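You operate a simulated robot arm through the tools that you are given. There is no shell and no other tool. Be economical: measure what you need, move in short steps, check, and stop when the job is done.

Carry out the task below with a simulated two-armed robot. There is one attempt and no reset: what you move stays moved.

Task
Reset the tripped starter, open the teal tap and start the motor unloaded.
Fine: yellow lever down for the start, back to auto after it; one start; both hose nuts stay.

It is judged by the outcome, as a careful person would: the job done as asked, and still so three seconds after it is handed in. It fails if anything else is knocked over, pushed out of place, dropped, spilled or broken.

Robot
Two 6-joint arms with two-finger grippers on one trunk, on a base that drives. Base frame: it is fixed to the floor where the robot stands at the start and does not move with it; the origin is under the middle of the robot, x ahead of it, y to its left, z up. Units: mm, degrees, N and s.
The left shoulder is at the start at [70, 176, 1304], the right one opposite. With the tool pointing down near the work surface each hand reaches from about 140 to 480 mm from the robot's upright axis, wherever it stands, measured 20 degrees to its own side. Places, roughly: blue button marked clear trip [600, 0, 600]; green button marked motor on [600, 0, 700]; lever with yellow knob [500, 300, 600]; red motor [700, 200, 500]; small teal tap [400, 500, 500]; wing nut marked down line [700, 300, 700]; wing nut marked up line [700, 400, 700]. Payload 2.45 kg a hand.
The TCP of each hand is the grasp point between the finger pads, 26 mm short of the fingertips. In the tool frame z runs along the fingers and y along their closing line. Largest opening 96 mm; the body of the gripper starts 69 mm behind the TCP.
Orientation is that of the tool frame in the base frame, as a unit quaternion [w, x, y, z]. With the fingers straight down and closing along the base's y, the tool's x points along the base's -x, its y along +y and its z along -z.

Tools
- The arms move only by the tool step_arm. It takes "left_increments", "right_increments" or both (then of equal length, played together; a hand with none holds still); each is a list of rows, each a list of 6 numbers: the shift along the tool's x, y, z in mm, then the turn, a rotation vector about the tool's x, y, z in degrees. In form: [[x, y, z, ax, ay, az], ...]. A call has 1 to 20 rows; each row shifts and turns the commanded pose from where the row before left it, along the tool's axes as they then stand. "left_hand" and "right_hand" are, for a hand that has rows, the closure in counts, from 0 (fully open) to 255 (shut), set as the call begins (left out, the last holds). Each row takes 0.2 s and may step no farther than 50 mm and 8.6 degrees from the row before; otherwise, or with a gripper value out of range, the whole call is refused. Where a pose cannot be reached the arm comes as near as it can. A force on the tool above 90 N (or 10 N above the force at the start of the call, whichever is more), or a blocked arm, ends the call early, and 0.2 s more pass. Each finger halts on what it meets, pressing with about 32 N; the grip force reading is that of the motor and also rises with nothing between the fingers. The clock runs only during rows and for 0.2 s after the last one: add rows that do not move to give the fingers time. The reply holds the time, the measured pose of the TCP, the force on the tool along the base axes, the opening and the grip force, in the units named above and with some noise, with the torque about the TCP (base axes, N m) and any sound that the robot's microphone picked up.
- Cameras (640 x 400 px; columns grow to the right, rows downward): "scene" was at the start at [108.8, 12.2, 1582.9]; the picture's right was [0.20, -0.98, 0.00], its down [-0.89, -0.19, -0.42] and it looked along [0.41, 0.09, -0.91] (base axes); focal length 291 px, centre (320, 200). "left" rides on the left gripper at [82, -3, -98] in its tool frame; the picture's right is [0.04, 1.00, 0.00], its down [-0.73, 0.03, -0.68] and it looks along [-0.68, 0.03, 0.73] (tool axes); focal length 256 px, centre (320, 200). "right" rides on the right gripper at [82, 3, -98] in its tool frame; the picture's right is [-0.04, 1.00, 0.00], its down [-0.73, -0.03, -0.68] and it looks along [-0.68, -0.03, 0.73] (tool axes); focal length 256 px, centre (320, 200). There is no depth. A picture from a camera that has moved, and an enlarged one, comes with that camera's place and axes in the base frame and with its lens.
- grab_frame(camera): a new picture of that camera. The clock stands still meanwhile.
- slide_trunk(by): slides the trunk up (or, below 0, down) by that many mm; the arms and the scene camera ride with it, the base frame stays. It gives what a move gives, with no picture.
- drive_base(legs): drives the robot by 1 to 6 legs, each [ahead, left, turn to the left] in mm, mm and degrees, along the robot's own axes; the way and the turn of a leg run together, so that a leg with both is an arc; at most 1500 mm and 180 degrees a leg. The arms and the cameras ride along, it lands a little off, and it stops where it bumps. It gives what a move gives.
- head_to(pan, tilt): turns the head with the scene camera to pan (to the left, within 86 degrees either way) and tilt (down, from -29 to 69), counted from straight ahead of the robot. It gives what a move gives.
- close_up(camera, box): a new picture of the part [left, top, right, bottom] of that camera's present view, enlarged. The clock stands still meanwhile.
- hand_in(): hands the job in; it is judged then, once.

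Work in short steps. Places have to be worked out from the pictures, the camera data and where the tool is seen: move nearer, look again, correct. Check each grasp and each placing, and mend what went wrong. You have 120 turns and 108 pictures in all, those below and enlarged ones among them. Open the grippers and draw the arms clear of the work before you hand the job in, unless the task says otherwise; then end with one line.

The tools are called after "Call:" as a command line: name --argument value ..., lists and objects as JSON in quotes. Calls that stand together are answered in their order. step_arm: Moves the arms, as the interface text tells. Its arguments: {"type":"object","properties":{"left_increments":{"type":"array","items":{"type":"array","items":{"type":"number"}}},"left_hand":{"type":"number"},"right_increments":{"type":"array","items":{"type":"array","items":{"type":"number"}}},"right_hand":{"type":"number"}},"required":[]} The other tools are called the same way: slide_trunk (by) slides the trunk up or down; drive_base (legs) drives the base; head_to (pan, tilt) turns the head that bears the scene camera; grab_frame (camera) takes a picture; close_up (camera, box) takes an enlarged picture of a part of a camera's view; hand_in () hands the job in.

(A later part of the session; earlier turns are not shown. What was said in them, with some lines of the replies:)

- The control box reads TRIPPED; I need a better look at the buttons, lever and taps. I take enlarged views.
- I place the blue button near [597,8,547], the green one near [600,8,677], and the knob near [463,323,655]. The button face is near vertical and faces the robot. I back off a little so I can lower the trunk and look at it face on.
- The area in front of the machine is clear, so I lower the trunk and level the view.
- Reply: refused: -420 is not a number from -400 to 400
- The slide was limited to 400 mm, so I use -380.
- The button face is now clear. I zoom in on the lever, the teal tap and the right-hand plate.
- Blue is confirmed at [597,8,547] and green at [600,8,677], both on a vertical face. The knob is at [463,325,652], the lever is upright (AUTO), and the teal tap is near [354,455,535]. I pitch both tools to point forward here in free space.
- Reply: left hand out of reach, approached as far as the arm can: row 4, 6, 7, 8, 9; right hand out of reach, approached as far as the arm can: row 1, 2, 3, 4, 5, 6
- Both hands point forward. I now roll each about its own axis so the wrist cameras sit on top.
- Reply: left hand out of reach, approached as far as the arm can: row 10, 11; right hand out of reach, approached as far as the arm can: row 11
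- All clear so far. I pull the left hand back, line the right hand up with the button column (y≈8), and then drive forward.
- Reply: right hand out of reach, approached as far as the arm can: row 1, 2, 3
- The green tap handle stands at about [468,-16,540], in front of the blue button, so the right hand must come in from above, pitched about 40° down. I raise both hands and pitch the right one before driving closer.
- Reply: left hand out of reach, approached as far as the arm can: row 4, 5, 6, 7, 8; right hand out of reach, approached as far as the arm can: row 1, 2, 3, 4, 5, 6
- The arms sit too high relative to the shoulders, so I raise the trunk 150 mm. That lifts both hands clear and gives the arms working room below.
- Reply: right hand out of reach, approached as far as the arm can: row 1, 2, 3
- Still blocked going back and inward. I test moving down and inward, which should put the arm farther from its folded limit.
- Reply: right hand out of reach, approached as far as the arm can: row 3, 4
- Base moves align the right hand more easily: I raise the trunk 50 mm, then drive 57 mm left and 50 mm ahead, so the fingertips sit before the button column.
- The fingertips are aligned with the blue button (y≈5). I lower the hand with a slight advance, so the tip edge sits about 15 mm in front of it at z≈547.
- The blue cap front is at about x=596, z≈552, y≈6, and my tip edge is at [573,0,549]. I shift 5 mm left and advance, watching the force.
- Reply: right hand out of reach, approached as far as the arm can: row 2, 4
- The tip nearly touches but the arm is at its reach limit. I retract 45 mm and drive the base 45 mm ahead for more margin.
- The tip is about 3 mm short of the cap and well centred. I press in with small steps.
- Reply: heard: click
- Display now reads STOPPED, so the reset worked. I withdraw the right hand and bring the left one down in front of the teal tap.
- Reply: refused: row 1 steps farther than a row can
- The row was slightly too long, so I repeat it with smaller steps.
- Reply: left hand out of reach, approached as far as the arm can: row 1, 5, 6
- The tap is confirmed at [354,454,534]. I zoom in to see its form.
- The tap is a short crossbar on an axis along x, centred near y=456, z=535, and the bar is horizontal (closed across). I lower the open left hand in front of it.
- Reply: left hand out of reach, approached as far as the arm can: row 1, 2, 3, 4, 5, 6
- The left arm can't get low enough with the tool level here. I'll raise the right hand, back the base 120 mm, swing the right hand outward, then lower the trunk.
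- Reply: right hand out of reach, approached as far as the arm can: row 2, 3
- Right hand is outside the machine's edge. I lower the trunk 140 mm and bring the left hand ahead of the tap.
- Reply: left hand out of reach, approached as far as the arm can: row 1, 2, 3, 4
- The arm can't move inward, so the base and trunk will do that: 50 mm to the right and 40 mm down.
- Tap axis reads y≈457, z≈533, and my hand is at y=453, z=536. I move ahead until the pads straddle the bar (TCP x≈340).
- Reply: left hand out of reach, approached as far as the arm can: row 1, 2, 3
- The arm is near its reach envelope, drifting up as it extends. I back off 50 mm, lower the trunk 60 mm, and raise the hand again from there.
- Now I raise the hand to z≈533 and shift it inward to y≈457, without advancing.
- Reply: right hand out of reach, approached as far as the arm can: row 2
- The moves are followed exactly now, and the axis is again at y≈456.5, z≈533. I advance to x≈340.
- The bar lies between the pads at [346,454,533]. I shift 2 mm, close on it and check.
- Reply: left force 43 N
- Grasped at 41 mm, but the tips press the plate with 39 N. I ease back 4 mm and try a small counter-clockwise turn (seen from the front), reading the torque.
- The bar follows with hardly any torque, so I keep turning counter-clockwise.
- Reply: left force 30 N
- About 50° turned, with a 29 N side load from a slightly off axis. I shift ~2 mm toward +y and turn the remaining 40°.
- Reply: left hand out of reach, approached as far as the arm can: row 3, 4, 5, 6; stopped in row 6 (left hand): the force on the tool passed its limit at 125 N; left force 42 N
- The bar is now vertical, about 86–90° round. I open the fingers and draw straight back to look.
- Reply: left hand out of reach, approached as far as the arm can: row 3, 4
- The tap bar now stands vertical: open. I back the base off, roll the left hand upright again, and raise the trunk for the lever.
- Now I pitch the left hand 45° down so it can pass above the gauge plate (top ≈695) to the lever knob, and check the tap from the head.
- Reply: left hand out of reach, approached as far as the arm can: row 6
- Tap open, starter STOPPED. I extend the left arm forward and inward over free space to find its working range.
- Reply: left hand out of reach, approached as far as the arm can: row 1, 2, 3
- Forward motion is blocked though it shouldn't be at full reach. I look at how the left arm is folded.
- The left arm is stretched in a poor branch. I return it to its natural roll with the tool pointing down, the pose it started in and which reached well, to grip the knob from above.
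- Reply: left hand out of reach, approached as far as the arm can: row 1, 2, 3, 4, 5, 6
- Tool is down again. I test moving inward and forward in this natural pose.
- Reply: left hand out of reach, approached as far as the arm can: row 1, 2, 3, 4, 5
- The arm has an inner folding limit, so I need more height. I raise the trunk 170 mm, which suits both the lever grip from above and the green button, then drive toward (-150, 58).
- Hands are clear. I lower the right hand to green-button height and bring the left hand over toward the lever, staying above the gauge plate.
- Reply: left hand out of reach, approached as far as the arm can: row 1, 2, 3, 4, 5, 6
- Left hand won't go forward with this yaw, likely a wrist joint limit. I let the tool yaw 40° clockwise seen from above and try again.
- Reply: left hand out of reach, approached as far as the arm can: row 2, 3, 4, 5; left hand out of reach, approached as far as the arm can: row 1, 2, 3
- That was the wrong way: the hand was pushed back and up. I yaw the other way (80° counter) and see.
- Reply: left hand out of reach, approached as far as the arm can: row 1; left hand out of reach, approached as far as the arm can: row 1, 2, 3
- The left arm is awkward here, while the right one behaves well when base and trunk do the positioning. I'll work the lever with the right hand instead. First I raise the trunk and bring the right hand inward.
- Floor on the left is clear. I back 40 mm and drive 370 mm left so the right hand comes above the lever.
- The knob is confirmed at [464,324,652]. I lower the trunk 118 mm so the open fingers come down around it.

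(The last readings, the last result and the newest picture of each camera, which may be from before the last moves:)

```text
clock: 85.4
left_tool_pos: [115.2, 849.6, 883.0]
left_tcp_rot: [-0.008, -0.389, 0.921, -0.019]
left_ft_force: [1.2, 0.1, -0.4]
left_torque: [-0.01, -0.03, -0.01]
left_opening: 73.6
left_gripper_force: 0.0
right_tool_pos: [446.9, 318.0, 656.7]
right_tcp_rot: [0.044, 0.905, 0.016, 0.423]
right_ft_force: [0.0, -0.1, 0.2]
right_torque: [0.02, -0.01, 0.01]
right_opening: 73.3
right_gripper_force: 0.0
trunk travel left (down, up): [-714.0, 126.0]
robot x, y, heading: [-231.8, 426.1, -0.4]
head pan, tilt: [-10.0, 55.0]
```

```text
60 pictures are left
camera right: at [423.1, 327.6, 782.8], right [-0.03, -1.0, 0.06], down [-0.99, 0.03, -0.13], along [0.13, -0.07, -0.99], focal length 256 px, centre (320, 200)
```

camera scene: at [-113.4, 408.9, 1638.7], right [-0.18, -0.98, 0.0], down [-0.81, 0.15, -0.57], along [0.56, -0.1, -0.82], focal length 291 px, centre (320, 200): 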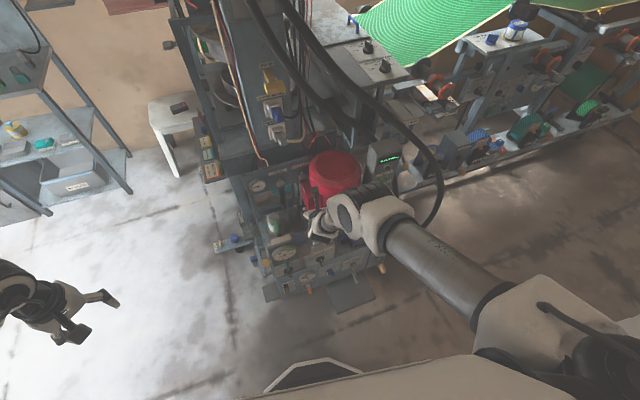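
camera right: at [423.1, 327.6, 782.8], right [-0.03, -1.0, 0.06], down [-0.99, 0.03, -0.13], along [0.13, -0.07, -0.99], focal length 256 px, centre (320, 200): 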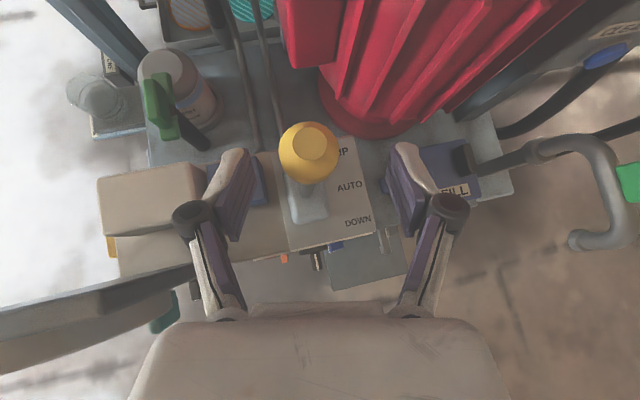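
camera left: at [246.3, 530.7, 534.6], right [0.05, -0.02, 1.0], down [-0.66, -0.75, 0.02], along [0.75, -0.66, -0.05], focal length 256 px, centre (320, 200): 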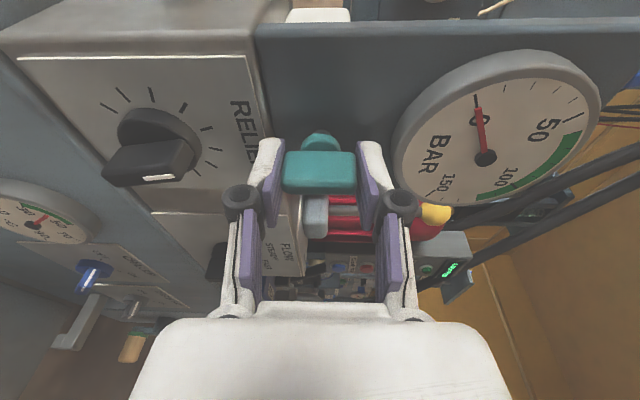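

The gauge plate's top corner is very near the gripper's left side. I zoom in on it to judge clearance before going on.

Call:
close_up --camera "right" --box '[0, 200, 320, 400]'

Call:
close_up --camera "scene" --box '[240, 180, 400, 280]'

```text
2.00 times, centred on (160, 300) of right
camera zoom: at [423.1, 327.6, 782.8], right [-0.03, -1.0, 0.06], down [-0.99, 0.03, -0.13], along [0.13, -0.07, -0.99], focal length 512 px, centre (640, 0)
```

zoom: 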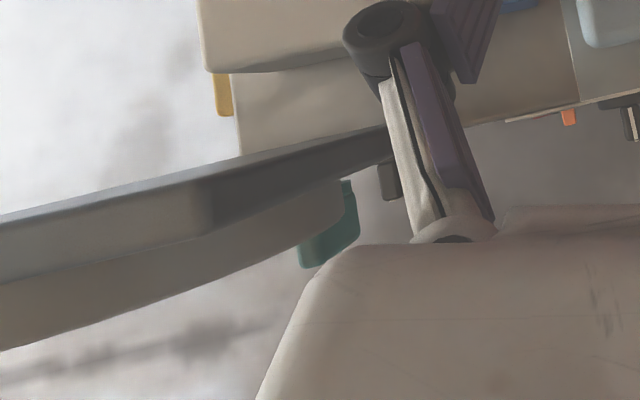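

```text
4.00 times, centred on (320, 230) of scene
camera zoom: at [-113.7, 408.7, 1520.8], right [-0.18, -0.98, 0.0], down [-0.81, 0.15, -0.57], along [0.56, -0.1, -0.82], focal length 1164 px, centre (320, 80)
```

zoom: 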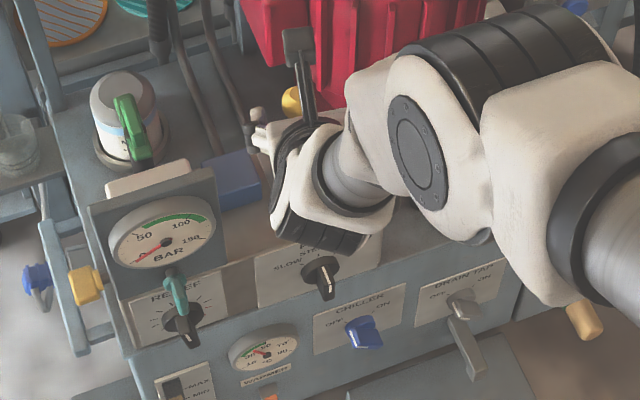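

The plate's right edge is really at y≈409 (what looked nearer was its side face), leaving about 40 mm of clearance. I move the TCP onto the knob at [466,324,652].

Call:
step_arm --right_increments '[[5, -6, 9, 0, 0, 0], [5, 0, 9, 0, 0, 0]]'

Call:
grab_frame --camera "right"

```text
clock: 86.0
left_tool_pos: [114.3, 849.2, 883.1]
left_tcp_rot: [-0.008, -0.388, 0.921, -0.02]
left_ft_force: [-0.3, 0.7, -0.7]
left_torque: [0.0, 0.05, 0.0]
left_opening: 73.2
left_gripper_force: 0.2
right_tool_pos: [467.0, 322.2, 652.2]
right_tcp_rot: [0.044, 0.905, 0.017, 0.422]
right_ft_force: [-0.1, -0.1, -1.1]
right_torque: [0.01, 0.04, -0.01]
right_opening: 73.9
right_gripper_force: 0.0
trunk travel left (down, up): [-714.0, 126.0]
robot x, y, heading: [-235.5, 424.1, -0.3]
head pan, tilt: [-10.0, 55.0]
```

```text
57 pictures are left
camera right: at [443.5, 332.3, 778.2], right [-0.03, -1.0, 0.06], down [-0.99, 0.03, -0.13], along [0.12, -0.07, -0.99], focal length 256 px, centre (320, 200)
```

right: 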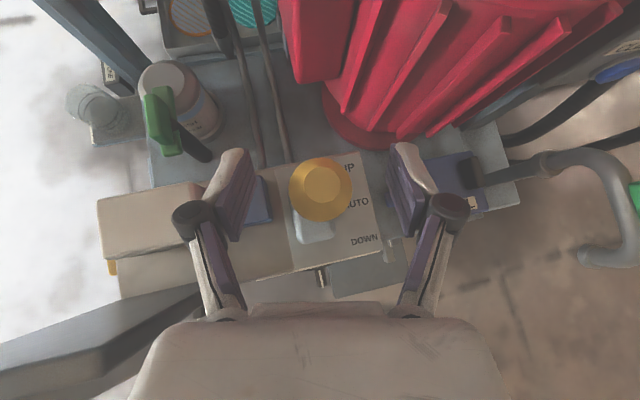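

The knob is centred between the pads. I close on it.

Call:
step_arm --right_increments '[[0, 0, 0, 0, 0, 0], [0, 0, 0, 0, 0, 0], [0, 0, 0, 0, 0, 0]]' --right_hand 255

```text
clock: 86.8
left_tool_pos: [114.4, 849.5, 882.9]
left_tcp_rot: [-0.008, -0.389, 0.921, -0.019]
left_ft_force: [0.8, 0.0, 0.2]
left_torque: [-0.01, 0.0, -0.03]
left_opening: 73.3
left_gripper_force: 0.0
right_tool_pos: [466.6, 323.7, 651.9]
right_tcp_rot: [0.044, 0.905, 0.017, 0.422]
right_ft_force: [-0.4, 0.2, 2.9]
right_torque: [0.01, 0.02, 0.01]
right_opening: 29.0
right_gripper_force: 45.2
trunk travel left (down, up): [-714.0, 126.0]
robot x, y, heading: [-236.3, 423.1, -0.4]
head pan, tilt: [-10.0, 55.0]
```

Gripped at 29 mm. I pull the knob toward the robot 20 mm and read the force.

Call:
step_arm --right_increments '[[-6.5, 0, -7.6, 0, 0, 0], [-7, 0, -7.2, 0, 0, 0]]'

Call:
grab_frame --camera "right"

```text
clock: 87.4
left_tool_pos: [115.1, 847.4, 883.8]
left_tcp_rot: [-0.008, -0.388, 0.922, -0.019]
left_ft_force: [-0.3, 0.1, 0.1]
left_torque: [-0.02, -0.02, -0.01]
left_opening: 73.4
left_gripper_force: 0.0
right_tool_pos: [447.8, 318.6, 650.3]
right_tcp_rot: [0.045, 0.905, 0.014, 0.423]
right_ft_force: [10.7, -15.1, 8.1]
right_torque: [-0.08, -0.88, 0.14]
right_opening: 29.1
right_gripper_force: 45.0
trunk travel left (down, up): [-714.0, 126.0]
robot x, y, heading: [-233.2, 422.0, -0.6]
head pan, tilt: [-10.0, 55.0]
```

```text
56 pictures are left
camera right: at [425.0, 329.5, 777.6], right [-0.04, -1.0, 0.06], down [-0.99, 0.03, -0.13], along [0.13, -0.07, -0.99], focal length 256 px, centre (320, 200)
```

right: 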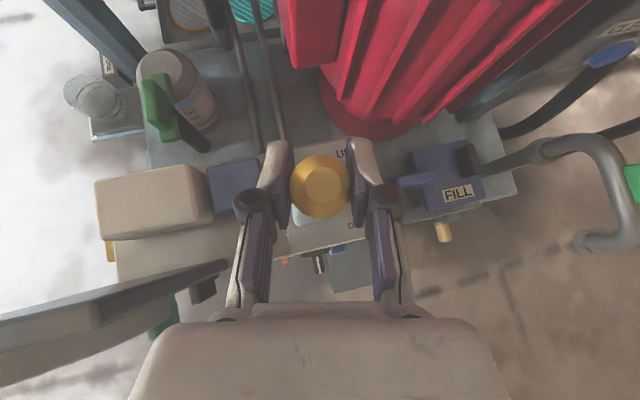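

The lever follows with about 10 N. I continue along the arc another 20 mm, yielding a little sideways.

Call:
step_arm --right_increments '[[-7.7, 1, -6.6, 0, 0, 0], [-8.2, 0, -6.2, 0, 0, 0]]'

Call:
grab_frame --camera "right"

```text
clock: 88.0
left_tool_pos: [116.3, 846.5, 884.5]
left_tcp_rot: [-0.008, -0.388, 0.922, -0.017]
left_ft_force: [-0.1, -0.7, 0.4]
left_torque: [0.02, 0.0, -0.02]
left_opening: 73.3
left_gripper_force: 0.1
right_tool_pos: [427.0, 315.1, 645.9]
right_tcp_rot: [0.046, 0.905, 0.012, 0.423]
right_ft_force: [13.7, -35.4, 7.9]
right_torque: [0.08, -1.15, 0.13]
right_opening: 29.1
right_gripper_force: 45.2
trunk travel left (down, up): [-714.0, 126.0]
robot x, y, heading: [-232.0, 424.5, -0.3]
head pan, tilt: [-10.0, 55.0]
```

```text
55 pictures are left
camera right: at [404.9, 325.8, 772.9], right [-0.04, -1.0, 0.06], down [-0.99, 0.03, -0.13], along [0.13, -0.07, -0.99], focal length 256 px, centre (320, 200)
```

right: 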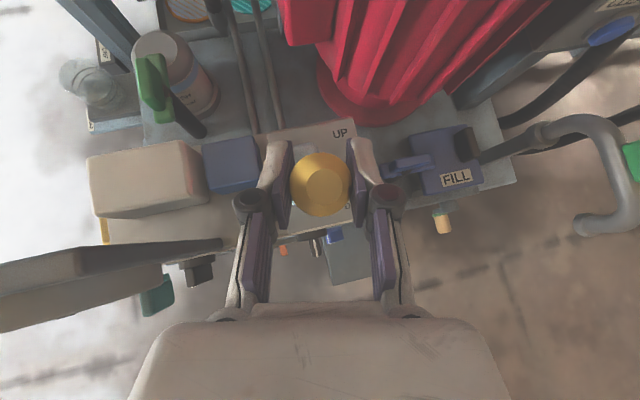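

The lever's plane is yawed with the console, so the knob moves toward -y as it comes down (side force -35 N). I correct that and continue.

Call:
step_arm --right_increments '[[0, 5, 0, 0, 0, 0], [-8.7, 2, -5.7, 0, 0, 0]]'

Call:
grab_frame --camera "right"

```text
clock: 88.6
left_tool_pos: [116.6, 849.0, 883.5]
left_tcp_rot: [-0.008, -0.388, 0.922, -0.018]
left_ft_force: [-0.1, -0.8, 0.7]
left_torque: [0.0, 0.02, 0.02]
left_opening: 73.2
left_gripper_force: 0.1
right_tool_pos: [417.7, 313.4, 642.8]
right_tcp_rot: [0.043, 0.906, 0.016, 0.421]
right_ft_force: [15.7, -18.3, -5.1]
right_torque: [0.05, -1.15, 0.06]
right_opening: 29.2
right_gripper_force: 45.0
trunk travel left (down, up): [-714.0, 126.0]
robot x, y, heading: [-228.9, 420.0, -0.4]
head pan, tilt: [-10.0, 55.0]
```

```text
54 pictures are left
camera right: at [395.5, 323.7, 770.0], right [-0.03, -1.0, 0.06], down [-0.99, 0.02, -0.12], along [0.12, -0.07, -0.99], focal length 256 px, centre (320, 200)
```

right: 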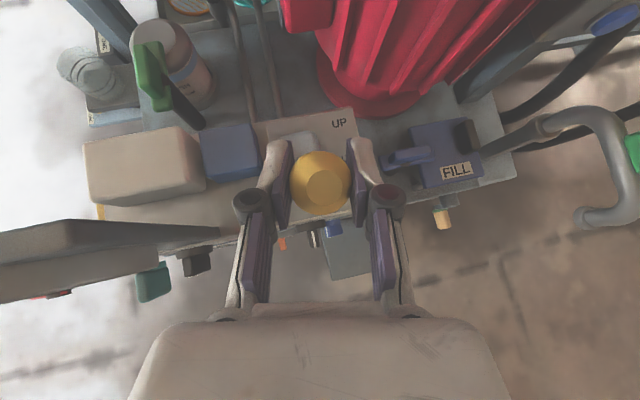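

No stop felt yet (about 16 N). I continue another 15 mm along the arc.

Call:
step_arm --right_increments '[[-9, 4, -5, 0, 0, 0], [-5, 1, -2.5, 0, 0, 0]]'

```text
clock: 89.2
left_tool_pos: [117.5, 850.8, 882.1]
left_tcp_rot: [-0.009, -0.389, 0.921, -0.019]
left_ft_force: [0.0, -0.3, -0.8]
left_torque: [0.01, 0.0, 0.04]
left_opening: 73.5
left_gripper_force: 0.1
right_tool_pos: [401.9, 309.8, 637.9]
right_tcp_rot: [0.043, 0.906, 0.019, 0.421]
right_ft_force: [13.8, 2.9, -12.1]
right_torque: [0.18, -1.12, 0.17]
right_opening: 28.9
right_gripper_force: 45.1
trunk travel left (down, up): [-714.0, 126.0]
robot x, y, heading: [-232.2, 424.0, -0.4]
head pan, tilt: [-10.0, 55.0]
```

Still no stop. Another 12 mm.

Call:
step_arm --right_increments '[[-8, 1.5, -3, 0, 0, 0], [-5.5, 1, -1.5, 0, 0, 0]]'

Call:
grab_frame --camera "right"

Call:
close_up --camera "scene" --box '[240, 180, 400, 280]'

```text
clock: 89.8
left_tool_pos: [116.8, 851.7, 881.7]
left_tcp_rot: [-0.011, -0.39, 0.921, -0.02]
left_ft_force: [-0.5, 0.3, 0.2]
left_torque: [0.0, 0.0, 0.02]
left_opening: 73.4
left_gripper_force: 0.1
right_tool_pos: [397.6, 310.8, 634.8]
right_tcp_rot: [0.044, 0.903, 0.019, 0.426]
right_ft_force: [44.8, 19.7, 8.5]
right_torque: [0.13, 0.25, -0.09]
right_opening: 29.1
right_gripper_force: 44.6
trunk travel left (down, up): [-714.0, 126.0]
robot x, y, heading: [-234.7, 422.4, -0.4]
head pan, tilt: [-10.0, 55.0]
```

```text
53 pictures are left
camera right: at [372.3, 320.4, 761.2], right [-0.03, -1.0, 0.07], down [-0.99, 0.02, -0.14], along [0.14, -0.07, -0.99], focal length 256 px, centre (320, 200)
```

right: 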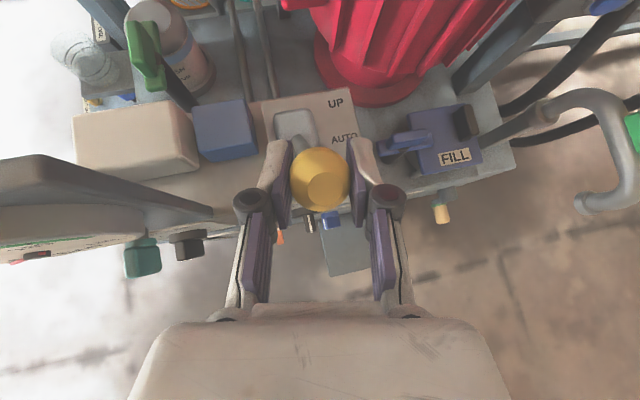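

```text
4.00 times, centred on (320, 230) of scene
camera zoom: at [-108.3, 412.2, 1520.7], right [-0.18, -0.98, 0.0], down [-0.81, 0.15, -0.57], along [0.56, -0.1, -0.82], focal length 1164 px, centre (320, 80)
```

zoom: 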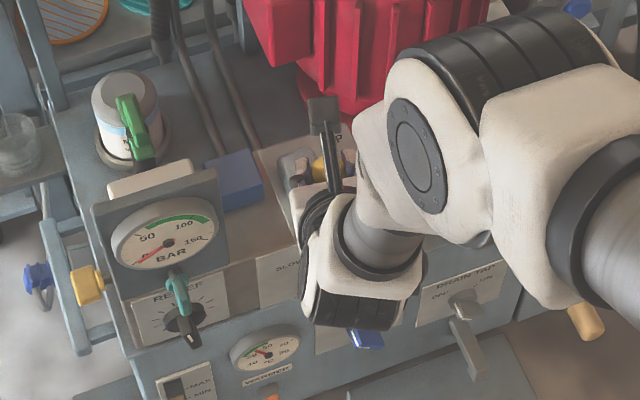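

The end stop is reached (45 N, about 26° from upright): DOWN. I ease the load and open the fingers to see whether it stays.

Call:
step_arm --right_increments '[[2, -1, 2.5, 0, 0, 0], [0, 0, 0, 0, 0, 0], [0, 0, 0, 0, 0, 0]]'

Call:
step_arm --right_increments '[[0, 0, 0, 0, 0, 0], [0, 0, 0, 0, 0, 0]]' --right_hand 60

Call:
grab_frame --camera "right"

```text
clock: 90.6
left_tool_pos: [114.4, 851.8, 882.3]
left_tcp_rot: [-0.009, -0.389, 0.921, -0.021]
left_ft_force: [0.8, -0.7, -0.2]
left_torque: [-0.03, 0.02, -0.01]
left_opening: 73.4
left_gripper_force: 0.1
right_tool_pos: [395.5, 309.7, 633.3]
right_tcp_rot: [0.045, 0.904, 0.016, 0.425]
right_ft_force: [29.5, 25.7, 19.2]
right_torque: [0.08, -0.15, 0.11]
right_opening: 29.3
right_gripper_force: 45.1
trunk travel left (down, up): [-714.0, 126.0]
robot x, y, heading: [-231.3, 423.7, -0.4]
head pan, tilt: [-10.0, 55.0]
```

```text
clock: 91.2
left_tool_pos: [115.8, 850.3, 881.9]
left_tcp_rot: [-0.009, -0.388, 0.922, -0.02]
left_ft_force: [0.2, 0.1, -0.5]
left_torque: [-0.05, -0.03, -0.01]
left_opening: 73.5
left_gripper_force: 0.0
right_tool_pos: [391.9, 306.4, 630.7]
right_tcp_rot: [0.046, 0.906, 0.015, 0.421]
right_ft_force: [0.2, -0.2, 0.2]
right_torque: [-0.03, -0.02, -0.03]
right_opening: 73.3
right_gripper_force: 0.1
trunk travel left (down, up): [-714.0, 126.0]
robot x, y, heading: [-232.4, 425.6, -0.7]
head pan, tilt: [-10.0, 55.0]
```

```text
51 pictures are left
camera right: at [369.1, 316.9, 757.6], right [-0.04, -1.0, 0.07], down [-0.99, 0.03, -0.12], along [0.12, -0.07, -0.99], focal length 256 px, centre (320, 200)
```

right: 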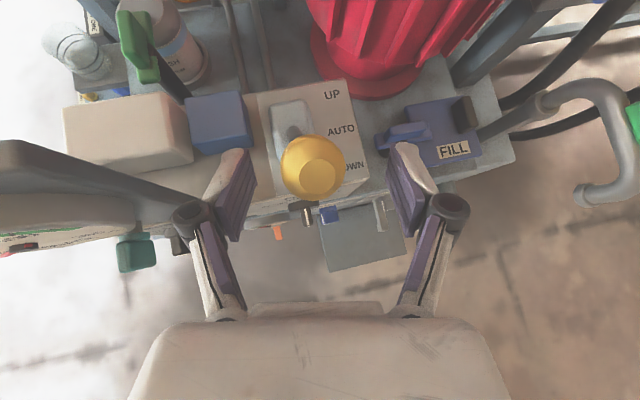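

The lever stays DOWN (knob at x≈401). I rise clear, close the fingers, and drive back to the button column.

Call:
slide_trunk --by 120

Call:
drive_base --legs '[[0, -300, 0], [135, 0, 0]]'

Call:
step_arm --right_increments '[[0, 0, 0, 0, 0, 0], [0, 0, 0, 0, 0, 0], [0, 0, 0, 0, 0, 0]]' --right_hand 255

Call:
grab_frame --camera "right"

Call:
grab_frame --camera "scene"

```text
clock: 92.7
left_tool_pos: [114.5, 849.5, 1003.3]
left_tcp_rot: [-0.009, -0.389, 0.921, -0.02]
left_ft_force: [-0.4, 0.0, -0.2]
left_torque: [0.0, -0.04, -0.01]
left_opening: 73.6
left_gripper_force: 0.2
right_tool_pos: [392.7, 306.7, 750.4]
right_tcp_rot: [0.045, 0.906, 0.016, 0.421]
right_ft_force: [0.6, -0.4, -0.3]
right_torque: [-0.04, -0.02, 0.0]
right_opening: 73.4
right_gripper_force: 0.2
trunk travel left (down, up): [-834.0, 6.0]
robot x, y, heading: [-234.8, 424.1, -0.2]
head pan, tilt: [-10.0, 55.0]
```

```text
clock: 95.7
left_tool_pos: [242.5, 551.1, 1003.0]
left_tcp_rot: [-0.007, -0.39, 0.921, -0.02]
left_ft_force: [0.3, 0.4, 0.2]
left_torque: [-0.05, 0.03, -0.03]
left_opening: 73.5
left_gripper_force: 0.0
right_tool_pos: [522.4, 9.8, 752.1]
right_tcp_rot: [0.044, 0.905, 0.017, 0.422]
right_ft_force: [-0.3, 0.3, 1.1]
right_torque: [0.01, -0.02, 0.02]
right_opening: 73.3
right_gripper_force: 0.1
trunk travel left (down, up): [-834.0, 6.0]
robot x, y, heading: [-108.2, 124.8, -0.4]
head pan, tilt: [-10.0, 55.0]
```

```text
clock: 96.5
left_tool_pos: [244.2, 551.5, 1001.9]
left_tcp_rot: [-0.008, -0.39, 0.921, -0.02]
left_ft_force: [-0.1, 0.3, 0.1]
left_torque: [0.01, 0.0, -0.03]
left_opening: 73.3
left_gripper_force: 0.2
right_tool_pos: [522.8, 9.5, 751.4]
right_tcp_rot: [0.044, 0.906, 0.017, 0.421]
right_ft_force: [-0.1, 0.1, -0.6]
right_torque: [-0.01, 0.04, -0.01]
right_opening: 0.0
right_gripper_force: 28.5
trunk travel left (down, up): [-834.0, 6.0]
robot x, y, heading: [-100.9, 124.7, -0.4]
head pan, tilt: [-10.0, 55.0]
```

```text
50 pictures are left
camera right: at [500.2, 19.5, 878.1], right [-0.03, -1.0, 0.06], down [-0.99, 0.02, -0.13], along [0.12, -0.07, -0.99], focal length 256 px, centre (320, 200)
```

right: 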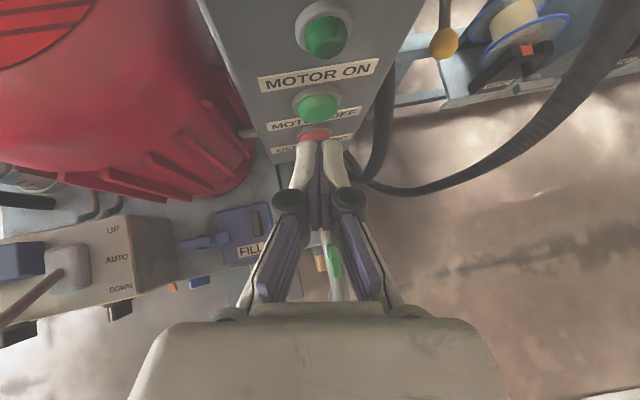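

```text
49 pictures are left
camera scene: at [17.2, 109.9, 1640.6], right [-0.18, -0.98, 0.0], down [-0.81, 0.15, -0.57], along [0.56, -0.1, -0.82], focal length 291 px, centre (320, 200)
```

scene: 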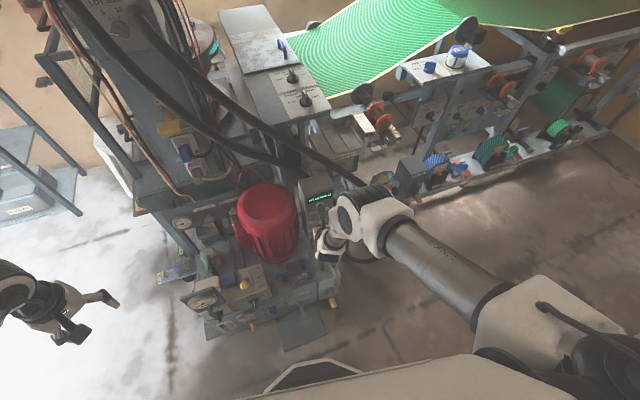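

The green button is at about [598,6,683]. I lower the trunk 62 mm to put the tip at its height and look again.

Call:
slide_trunk --by -62

Call:
grab_frame --camera "right"

Call:
close_up --camera "scene" --box '[200, 120, 440, 290]'

```text
clock: 97.5
left_tool_pos: [244.0, 551.0, 941.0]
left_tcp_rot: [-0.007, -0.389, 0.921, -0.02]
left_ft_force: [0.8, -0.6, 0.0]
left_torque: [0.03, 0.02, 0.02]
left_opening: 73.5
left_gripper_force: 0.1
right_tool_pos: [522.9, 8.9, 688.2]
right_tcp_rot: [0.044, 0.906, 0.017, 0.421]
right_ft_force: [1.4, 0.0, -0.2]
right_torque: [0.01, 0.01, 0.0]
right_opening: 0.2
right_gripper_force: 28.8
trunk travel left (down, up): [-772.0, 68.0]
robot x, y, heading: [-105.3, 119.1, -0.3]
head pan, tilt: [-10.0, 55.0]
```

```text
48 pictures are left
camera right: at [499.9, 19.3, 816.5], right [-0.03, -1.0, 0.06], down [-0.99, 0.02, -0.13], along [0.13, -0.07, -0.99], focal length 256 px, centre (320, 200)
```

right: 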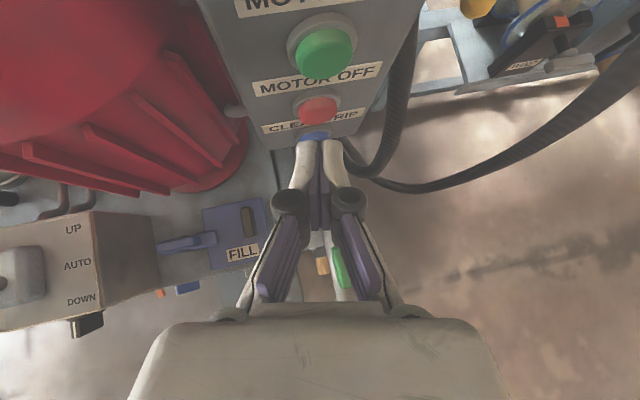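

```text
2.35 times, centred on (320, 205) of scene
camera zoom: at [16.4, 109.7, 1578.7], right [-0.18, -0.98, 0.0], down [-0.81, 0.15, -0.57], along [0.56, -0.1, -0.82], focal length 684 px, centre (320, 188)
```

zoom: 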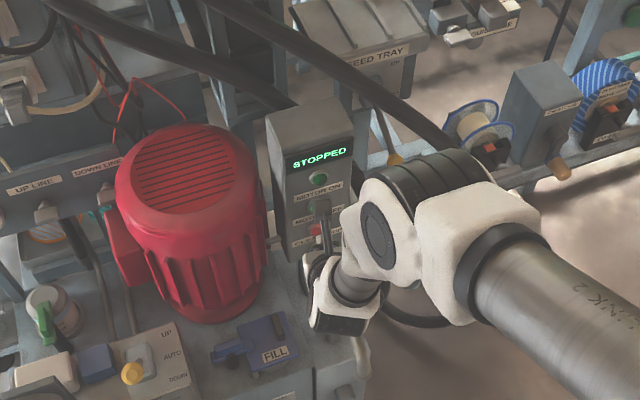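

The tip is aligned (contact point y≈7.5, z≈681; green about z 685, y 7). I advance 36 mm, to just short of the cap.

Call:
step_arm --right_increments '[[8, 0, 9.2, 0, 0, 0], [8.7, 0, 8.8, 0, 0, 0], [7.7, 0, 9.2, 0, 0, 0]]'

Call:
close_up --camera "right" --box '[220, 40, 420, 165]'

```text
clock: 98.3
left_tool_pos: [243.8, 551.4, 941.3]
left_tcp_rot: [-0.009, -0.39, 0.921, -0.019]
left_ft_force: [0.6, -1.0, 0.2]
left_torque: [0.0, -0.01, 0.01]
left_opening: 73.4
left_gripper_force: 0.1
right_tool_pos: [559.0, 9.6, 690.4]
right_tcp_rot: [0.043, 0.905, 0.018, 0.422]
right_ft_force: [-1.1, 0.6, 0.3]
right_torque: [0.02, -0.01, 0.01]
right_opening: 0.0
right_gripper_force: 28.5
trunk travel left (down, up): [-772.0, 68.0]
robot x, y, heading: [-102.7, 122.2, -0.3]
head pan, tilt: [-10.0, 55.0]
```

```text
3.20 times, centred on (320, 102) of right
camera zoom: at [535.7, 20.4, 817.1], right [-0.03, -1.0, 0.06], down [-0.99, 0.02, -0.13], along [0.12, -0.07, -0.99], focal length 819 px, centre (320, 512)
```

zoom: 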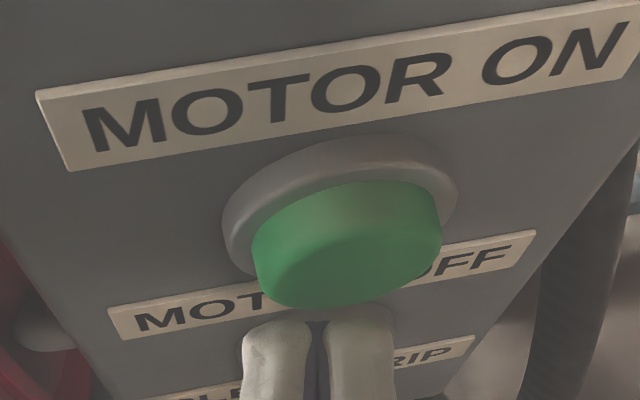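

The tip is about 4 mm left of centre and just short of the cap. I shift right 4 mm and press once.

Call:
step_arm --right_increments '[[0, 4, 0, 0, 0, 0], [2.6, 0, 3, 0, 0, 0], [2.6, 0, 3, 0, 0, 0], [2.2, 0, 2.6, 0, 0, 0]]'

Call:
close_up --camera "scene" --box '[200, 120, 440, 290]'

```text
clock: 99.3
left_tool_pos: [242.3, 551.3, 940.8]
left_tcp_rot: [-0.008, -0.389, 0.921, -0.02]
left_ft_force: [0.9, 1.0, 0.1]
left_torque: [-0.01, 0.01, -0.03]
left_opening: 73.2
left_gripper_force: 0.0
right_tool_pos: [568.8, 4.7, 689.7]
right_tcp_rot: [0.043, 0.906, 0.018, 0.421]
right_ft_force: [-7.9, 1.7, 1.3]
right_torque: [0.02, 0.04, 0.08]
right_opening: 0.1
right_gripper_force: 28.1
trunk travel left (down, up): [-772.0, 68.0]
robot x, y, heading: [-104.6, 124.2, -0.4]
head pan, tilt: [-10.0, 55.0]
heard: click
```

```text
2.35 times, centred on (320, 205) of scene
camera zoom: at [14.7, 109.9, 1578.8], right [-0.18, -0.98, 0.0], down [-0.81, 0.15, -0.57], along [0.56, -0.1, -0.82], focal length 684 px, centre (320, 188)
```

zoom: 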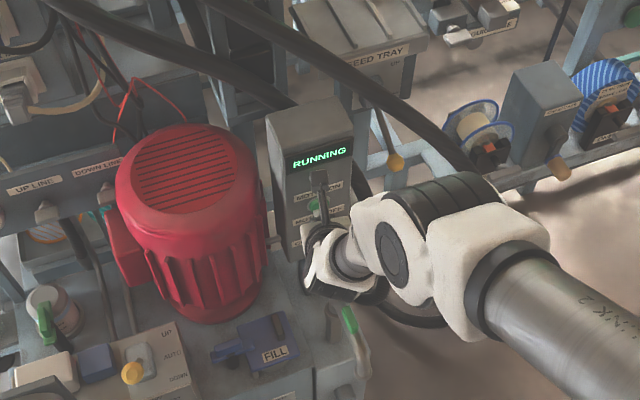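

RUNNING after a single click. I withdraw straight back, then rise and drive back to the lever.

Call:
step_arm --right_increments '[[-9.6, 0, -11.5, 0, 0, 0], [-9.6, 0, -11.5, 0, 0, 0], [-9.6, 0, -11.5, 0, 0, 0]]'

Call:
slide_trunk --by 62

Call:
drive_base --legs '[[-135, 0, 0], [0, 301, 0]]'

Call:
step_arm --right_increments '[[0, 0, 0, 0, 0, 0], [0, 0, 0, 0, 0, 0]]' --right_hand 60

Call:
grab_frame --camera "right"

```text
clock: 100.1
left_tool_pos: [244.1, 553.2, 940.1]
left_tcp_rot: [-0.009, -0.389, 0.921, -0.019]
left_ft_force: [1.1, -0.7, -0.8]
left_torque: [-0.02, -0.03, 0.01]
left_opening: 73.5
left_gripper_force: 0.1
right_tool_pos: [525.8, 6.4, 690.6]
right_tcp_rot: [0.044, 0.905, 0.017, 0.422]
right_ft_force: [-0.8, 0.9, 0.7]
right_torque: [-0.03, 0.01, 0.0]
right_opening: 0.0
right_gripper_force: 28.5
trunk travel left (down, up): [-772.0, 68.0]
robot x, y, heading: [-105.8, 121.5, -0.1]
head pan, tilt: [-10.0, 55.0]
```

```text
clock: 101.1
left_tool_pos: [244.3, 551.5, 1002.9]
left_tcp_rot: [-0.009, -0.389, 0.921, -0.02]
left_ft_force: [-0.3, 0.0, -0.4]
left_torque: [0.01, -0.03, -0.01]
left_opening: 73.6
left_gripper_force: 0.0
right_tool_pos: [524.6, 5.4, 752.9]
right_tcp_rot: [0.044, 0.906, 0.018, 0.421]
right_ft_force: [0.5, 0.0, 0.1]
right_torque: [0.03, -0.02, 0.01]
right_opening: 0.0
right_gripper_force: 28.6
trunk travel left (down, up): [-834.0, 6.0]
robot x, y, heading: [-104.7, 122.8, -0.3]
head pan, tilt: [-10.0, 55.0]
```

```text
clock: 104.1
left_tool_pos: [112.0, 853.0, 1003.0]
left_tcp_rot: [-0.008, -0.386, 0.922, -0.019]
left_ft_force: [0.3, -0.4, -0.3]
left_torque: [-0.01, 0.0, -0.03]
left_opening: 73.2
left_gripper_force: 0.0
right_tool_pos: [390.2, 303.8, 752.4]
right_tcp_rot: [0.046, 0.906, 0.013, 0.421]
right_ft_force: [-0.1, 0.0, -0.6]
right_torque: [0.01, 0.0, 0.01]
right_opening: 0.1
right_gripper_force: 28.4
trunk travel left (down, up): [-834.0, 6.0]
robot x, y, heading: [-238.9, 425.1, -0.8]
head pan, tilt: [-10.0, 55.0]
```

```text
clock: 104.7
left_tool_pos: [110.6, 853.3, 1002.9]
left_tcp_rot: [-0.008, -0.386, 0.922, -0.02]
left_ft_force: [-0.2, 0.4, 0.0]
left_torque: [-0.02, 0.01, 0.01]
left_opening: 73.5
left_gripper_force: 0.0
right_tool_pos: [389.9, 305.0, 752.0]
right_tcp_rot: [0.045, 0.905, 0.014, 0.422]
right_ft_force: [0.2, -0.4, -0.9]
right_torque: [0.0, 0.01, 0.01]
right_opening: 73.7
right_gripper_force: 0.1
trunk travel left (down, up): [-834.0, 6.0]
robot x, y, heading: [-237.8, 422.0, -0.7]
head pan, tilt: [-10.0, 55.0]
```

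```text
44 pictures are left
camera right: at [367.4, 315.5, 879.4], right [-0.04, -1.0, 0.06], down [-0.99, 0.03, -0.13], along [0.12, -0.07, -0.99], focal length 256 px, centre (320, 200)
```

right: 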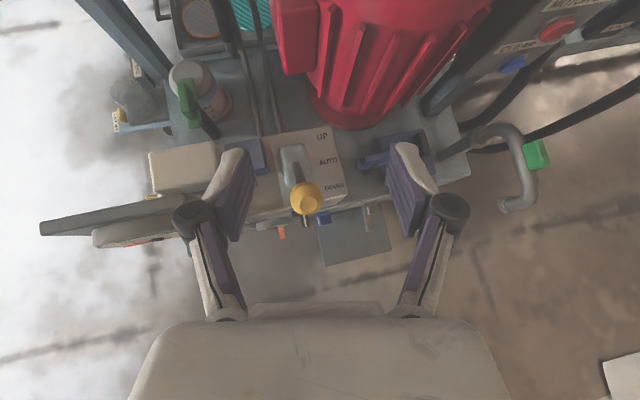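

The knob is at [400,312,636], still DOWN. I lower the trunk 116 mm around it.

Call:
slide_trunk --by -116

Call:
step_arm --right_increments '[[6, -7, 7.5, 0, 0, 0]]'

Call:
grab_frame --camera "right"

```text
clock: 106.1
left_tool_pos: [113.0, 852.1, 887.4]
left_tcp_rot: [-0.008, -0.386, 0.922, -0.019]
left_ft_force: [-0.2, 0.1, 0.6]
left_torque: [0.02, -0.01, -0.01]
left_opening: 73.5
left_gripper_force: 0.1
right_tool_pos: [389.1, 305.6, 636.8]
right_tcp_rot: [0.046, 0.905, 0.013, 0.422]
right_ft_force: [-0.7, 0.7, -0.3]
right_torque: [-0.02, -0.01, -0.03]
right_opening: 73.6
right_gripper_force: 0.0
trunk travel left (down, up): [-718.0, 122.0]
robot x, y, heading: [-240.3, 427.1, -0.5]
head pan, tilt: [-10.0, 55.0]
```

```text
clock: 106.5
left_tool_pos: [112.6, 852.6, 887.3]
left_tcp_rot: [-0.01, -0.387, 0.922, -0.02]
left_ft_force: [-0.2, -0.6, 0.2]
left_torque: [0.0, -0.05, -0.02]
left_opening: 73.4
left_gripper_force: 0.0
right_tool_pos: [400.5, 312.7, 635.2]
right_tcp_rot: [0.046, 0.905, 0.014, 0.422]
right_ft_force: [0.1, 0.0, -0.3]
right_torque: [0.01, 0.0, -0.01]
right_opening: 73.6
right_gripper_force: 0.0
trunk travel left (down, up): [-718.0, 122.0]
robot x, y, heading: [-237.8, 428.3, -0.7]
head pan, tilt: [-10.0, 55.0]
```

```text
43 pictures are left
camera right: at [377.2, 323.3, 762.5], right [-0.04, -1.0, 0.06], down [-0.99, 0.03, -0.13], along [0.12, -0.07, -0.99], focal length 256 px, centre (320, 200)
```

right: 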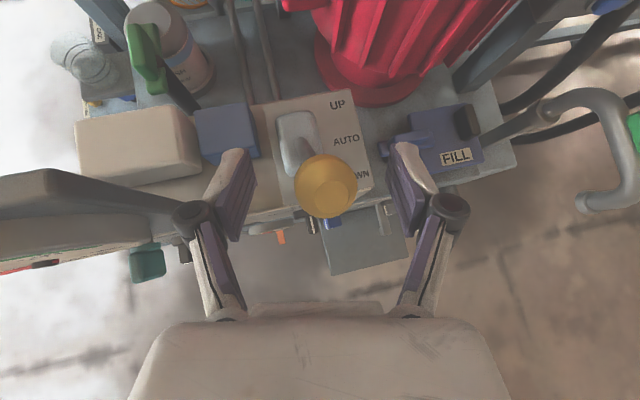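

Centred again. I close and push the knob halfway back along the arc.

Call:
step_arm --right_increments '[[0, 0, 0, 0, 0, 0], [0, 0, 0, 0, 0, 0], [0, 0, 0, 0, 0, 0], [10.7, -2, 5.4, 0, 0, 0], [9.9, -2, 6, 0, 0, 0], [9.2, -2, 6.6, 0, 0, 0]]' --right_hand 255

Call:
grab_frame --camera "right"

```text
clock: 107.9
left_tool_pos: [111.5, 850.5, 889.4]
left_tcp_rot: [-0.007, -0.385, 0.923, -0.019]
left_ft_force: [0.9, 0.1, -0.6]
left_torque: [0.01, 0.01, 0.02]
left_opening: 73.5
left_gripper_force: 0.2
right_tool_pos: [431.8, 316.6, 648.5]
right_tcp_rot: [0.046, 0.905, 0.013, 0.422]
right_ft_force: [-6.8, -20.0, 5.3]
right_torque: [-0.02, 1.18, -0.02]
right_opening: 29.3
right_gripper_force: 45.4
trunk travel left (down, up): [-718.0, 122.0]
robot x, y, heading: [-241.2, 428.9, -0.8]
head pan, tilt: [-10.0, 55.0]
```

```text
42 pictures are left
camera right: at [409.1, 326.2, 774.8], right [-0.04, -1.0, 0.06], down [-0.99, 0.03, -0.13], along [0.13, -0.07, -0.99], focal length 256 px, centre (320, 200)
```

right: 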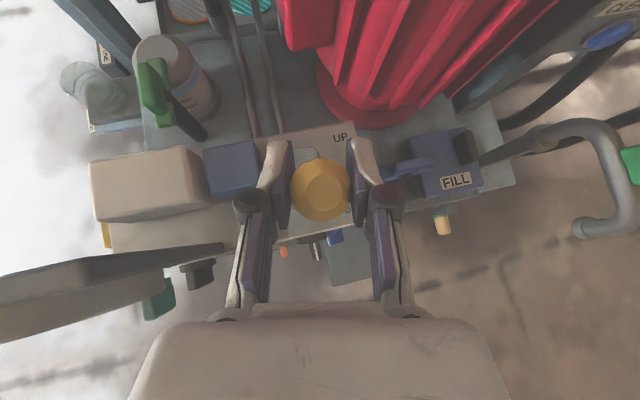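

It follows. I complete the return to the upright AUTO position (x≈466).

Call:
step_arm --right_increments '[[8.6, 1, 7.1, 0, 0, 0], [8, -2, 7.7, 0, 0, 0], [7.9, -2, 8.8, 0, 0, 0]]'

Call:
grab_frame --camera "right"

```text
clock: 108.7
left_tool_pos: [111.7, 852.7, 886.3]
left_tcp_rot: [-0.008, -0.386, 0.922, -0.019]
left_ft_force: [0.1, 0.4, 0.8]
left_torque: [0.0, -0.01, 0.0]
left_opening: 73.5
left_gripper_force: 0.1
right_tool_pos: [465.3, 321.6, 651.3]
right_tcp_rot: [0.045, 0.906, 0.014, 0.421]
right_ft_force: [-6.8, -7.1, 6.5]
right_torque: [0.08, 1.09, 0.02]
right_opening: 29.0
right_gripper_force: 45.1
trunk travel left (down, up): [-718.0, 122.0]
robot x, y, heading: [-239.3, 428.2, -0.6]
head pan, tilt: [-10.0, 55.0]
```

```text
41 pictures are left
camera right: at [441.2, 331.9, 778.6], right [-0.04, -1.0, 0.06], down [-0.99, 0.03, -0.13], along [0.13, -0.07, -0.99], focal length 256 px, centre (320, 200)
```

right: 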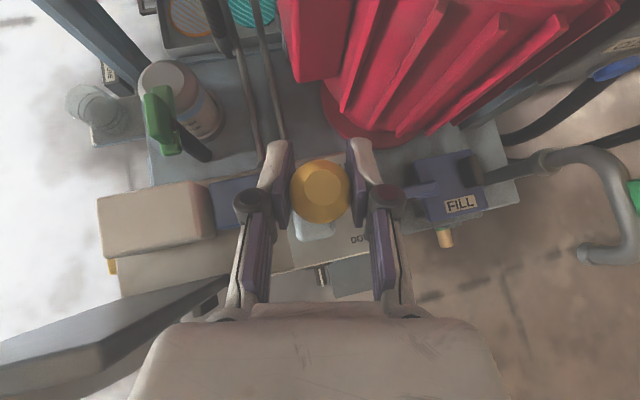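

The knob is back at x≈465, as at first. I open, retreat upward and compare with the original picture.

Call:
step_arm --right_increments '[[0.6, 0, 0.8, 0, 0, 0], [0, 0, 0, 0, 0, 0]]'

Call:
step_arm --right_increments '[[0, 0, 0, 0, 0, 0], [0, 0, 0, 0, 0, 0], [0, 0, 0, 0, 0, 0]]' --right_hand 60

Call:
grab_frame --camera "right"

```text
clock: 109.3
left_tool_pos: [109.9, 852.1, 887.6]
left_tcp_rot: [-0.007, -0.386, 0.922, -0.02]
left_ft_force: [-0.2, -0.4, -0.4]
left_torque: [-0.01, 0.02, -0.02]
left_opening: 73.5
left_gripper_force: 0.0
right_tool_pos: [466.2, 321.9, 651.7]
right_tcp_rot: [0.045, 0.905, 0.015, 0.423]
right_ft_force: [-6.8, -2.7, 9.5]
right_torque: [0.05, 1.05, 0.01]
right_opening: 28.8
right_gripper_force: 45.2
trunk travel left (down, up): [-718.0, 122.0]
robot x, y, heading: [-238.0, 426.8, -0.4]
head pan, tilt: [-10.0, 55.0]
```

```text
clock: 110.1
left_tool_pos: [112.6, 853.1, 886.4]
left_tcp_rot: [-0.009, -0.387, 0.922, -0.02]
left_ft_force: [-0.6, -0.6, -0.1]
left_torque: [-0.02, 0.0, -0.02]
left_opening: 73.4
left_gripper_force: 0.1
right_tool_pos: [466.3, 320.4, 649.5]
right_tcp_rot: [0.045, 0.906, 0.014, 0.422]
right_ft_force: [0.0, -0.2, 0.5]
right_torque: [0.02, 0.0, -0.02]
right_opening: 73.5
right_gripper_force: 0.0
trunk travel left (down, up): [-718.0, 122.0]
robot x, y, heading: [-237.4, 426.4, -0.8]
head pan, tilt: [-10.0, 55.0]
```

```text
40 pictures are left
camera right: at [443.6, 331.6, 776.6], right [-0.04, -1.0, 0.06], down [-0.99, 0.03, -0.13], along [0.12, -0.07, -0.99], focal length 256 px, centre (320, 200)
```

right: 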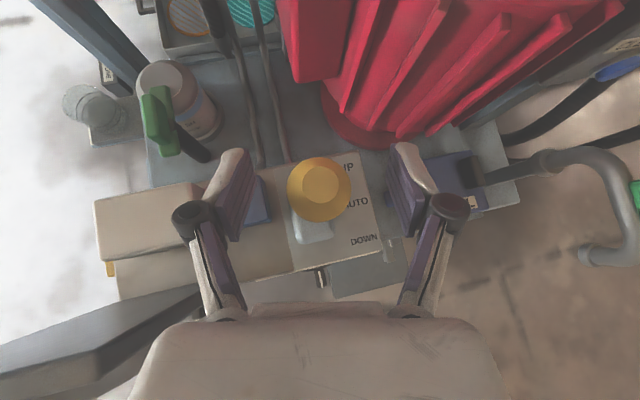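

The view is practically identical to the one before the lever was moved, so it is at AUTO. I rise clear, back off and inspect everything.

Call:
slide_trunk --by 118

Call:
drive_base --legs '[[-300, 0, 0]]'

Call:
head_to --pan -18 --tilt 45

Call:
grab_frame --camera "scene"

```text
clock: 111.6
left_tool_pos: [113.0, 853.2, 1005.4]
left_tcp_rot: [-0.009, -0.387, 0.922, -0.02]
left_ft_force: [0.4, 0.6, 0.0]
left_torque: [-0.02, 0.01, 0.01]
left_opening: 73.2
left_gripper_force: 0.1
right_tool_pos: [467.3, 320.8, 767.4]
right_tcp_rot: [0.046, 0.906, 0.014, 0.421]
right_ft_force: [-0.7, 0.1, 0.6]
right_torque: [-0.01, -0.01, -0.04]
right_opening: 73.5
right_gripper_force: 0.0
trunk travel left (down, up): [-836.0, 4.0]
robot x, y, heading: [-241.5, 428.3, -0.7]
head pan, tilt: [-10.0, 55.0]
```

```text
clock: 113.6
left_tool_pos: [-184.3, 856.9, 1004.2]
left_tcp_rot: [-0.008, -0.387, 0.922, -0.02]
left_ft_force: [-0.8, -0.6, -0.8]
left_torque: [-0.01, 0.01, -0.04]
left_opening: 73.5
left_gripper_force: 0.0
right_tool_pos: [172.0, 327.2, 767.4]
right_tcp_rot: [0.045, 0.906, 0.015, 0.421]
right_ft_force: [0.6, 0.3, -0.1]
right_torque: [0.02, 0.0, 0.01]
right_opening: 73.4
right_gripper_force: 0.0
trunk travel left (down, up): [-836.0, 4.0]
robot x, y, heading: [-529.4, 428.6, -0.6]
head pan, tilt: [-10.0, 55.0]
```

```text
clock: 114.3
left_tool_pos: [-184.7, 857.5, 1004.6]
left_tcp_rot: [-0.008, -0.388, 0.922, -0.019]
left_ft_force: [-0.8, -0.3, 0.3]
left_torque: [-0.02, -0.02, 0.0]
left_opening: 73.1
left_gripper_force: 0.0
right_tool_pos: [170.6, 327.8, 768.9]
right_tcp_rot: [0.045, 0.905, 0.016, 0.422]
right_ft_force: [-0.5, 1.0, -1.0]
right_torque: [-0.02, 0.03, -0.01]
right_opening: 73.3
right_gripper_force: 0.1
trunk travel left (down, up): [-836.0, 4.0]
robot x, y, heading: [-536.2, 429.8, -0.3]
head pan, tilt: [-18.0, 45.0]
```

```text
39 pictures are left
camera scene: at [-407.7, 403.5, 1656.2], right [-0.32, -0.95, 0.0], down [-0.67, 0.22, -0.71], along [0.67, -0.22, -0.71], focal length 291 px, centre (320, 200)
```

scene: 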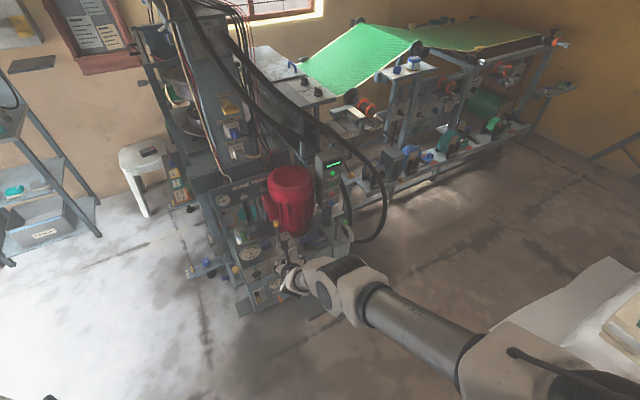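

Call:
close_up --camera "scene" --box '[190, 140, 370, 310]'

Call:
grab_frame --camera "right"

```text
2.35 times, centred on (280, 225) of scene
camera zoom: at [-407.7, 403.5, 1656.2], right [-0.32, -0.95, 0.0], down [-0.67, 0.22, -0.71], along [0.67, -0.22, -0.71], focal length 684 px, centre (414, 141)
```

zoom: 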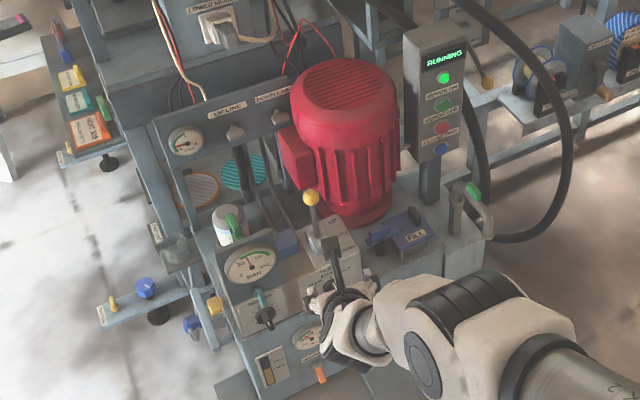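

```text
37 pictures are left
camera right: at [148.4, 337.3, 895.4], right [-0.03, -1.0, 0.06], down [-0.99, 0.03, -0.13], along [0.13, -0.07, -0.99], focal length 256 px, centre (320, 200)
```

right: 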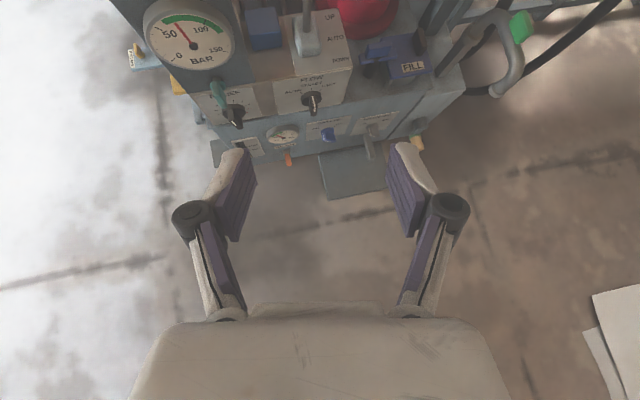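

The display reads RUNNING with the lamp lit and the gauge is reading pressure, so the tap is open. The lever is at AUTO, the nuts are untouched, and both hands are open and clear. I hand in.

Call:
hand_in

```text
The job is handed in.
```

The starter is reset, the teal tap is open, and the motor was started once with the yellow lever down. The display reads RUNNING, the lever is back at AUTO, and both hose nuts were left alone.
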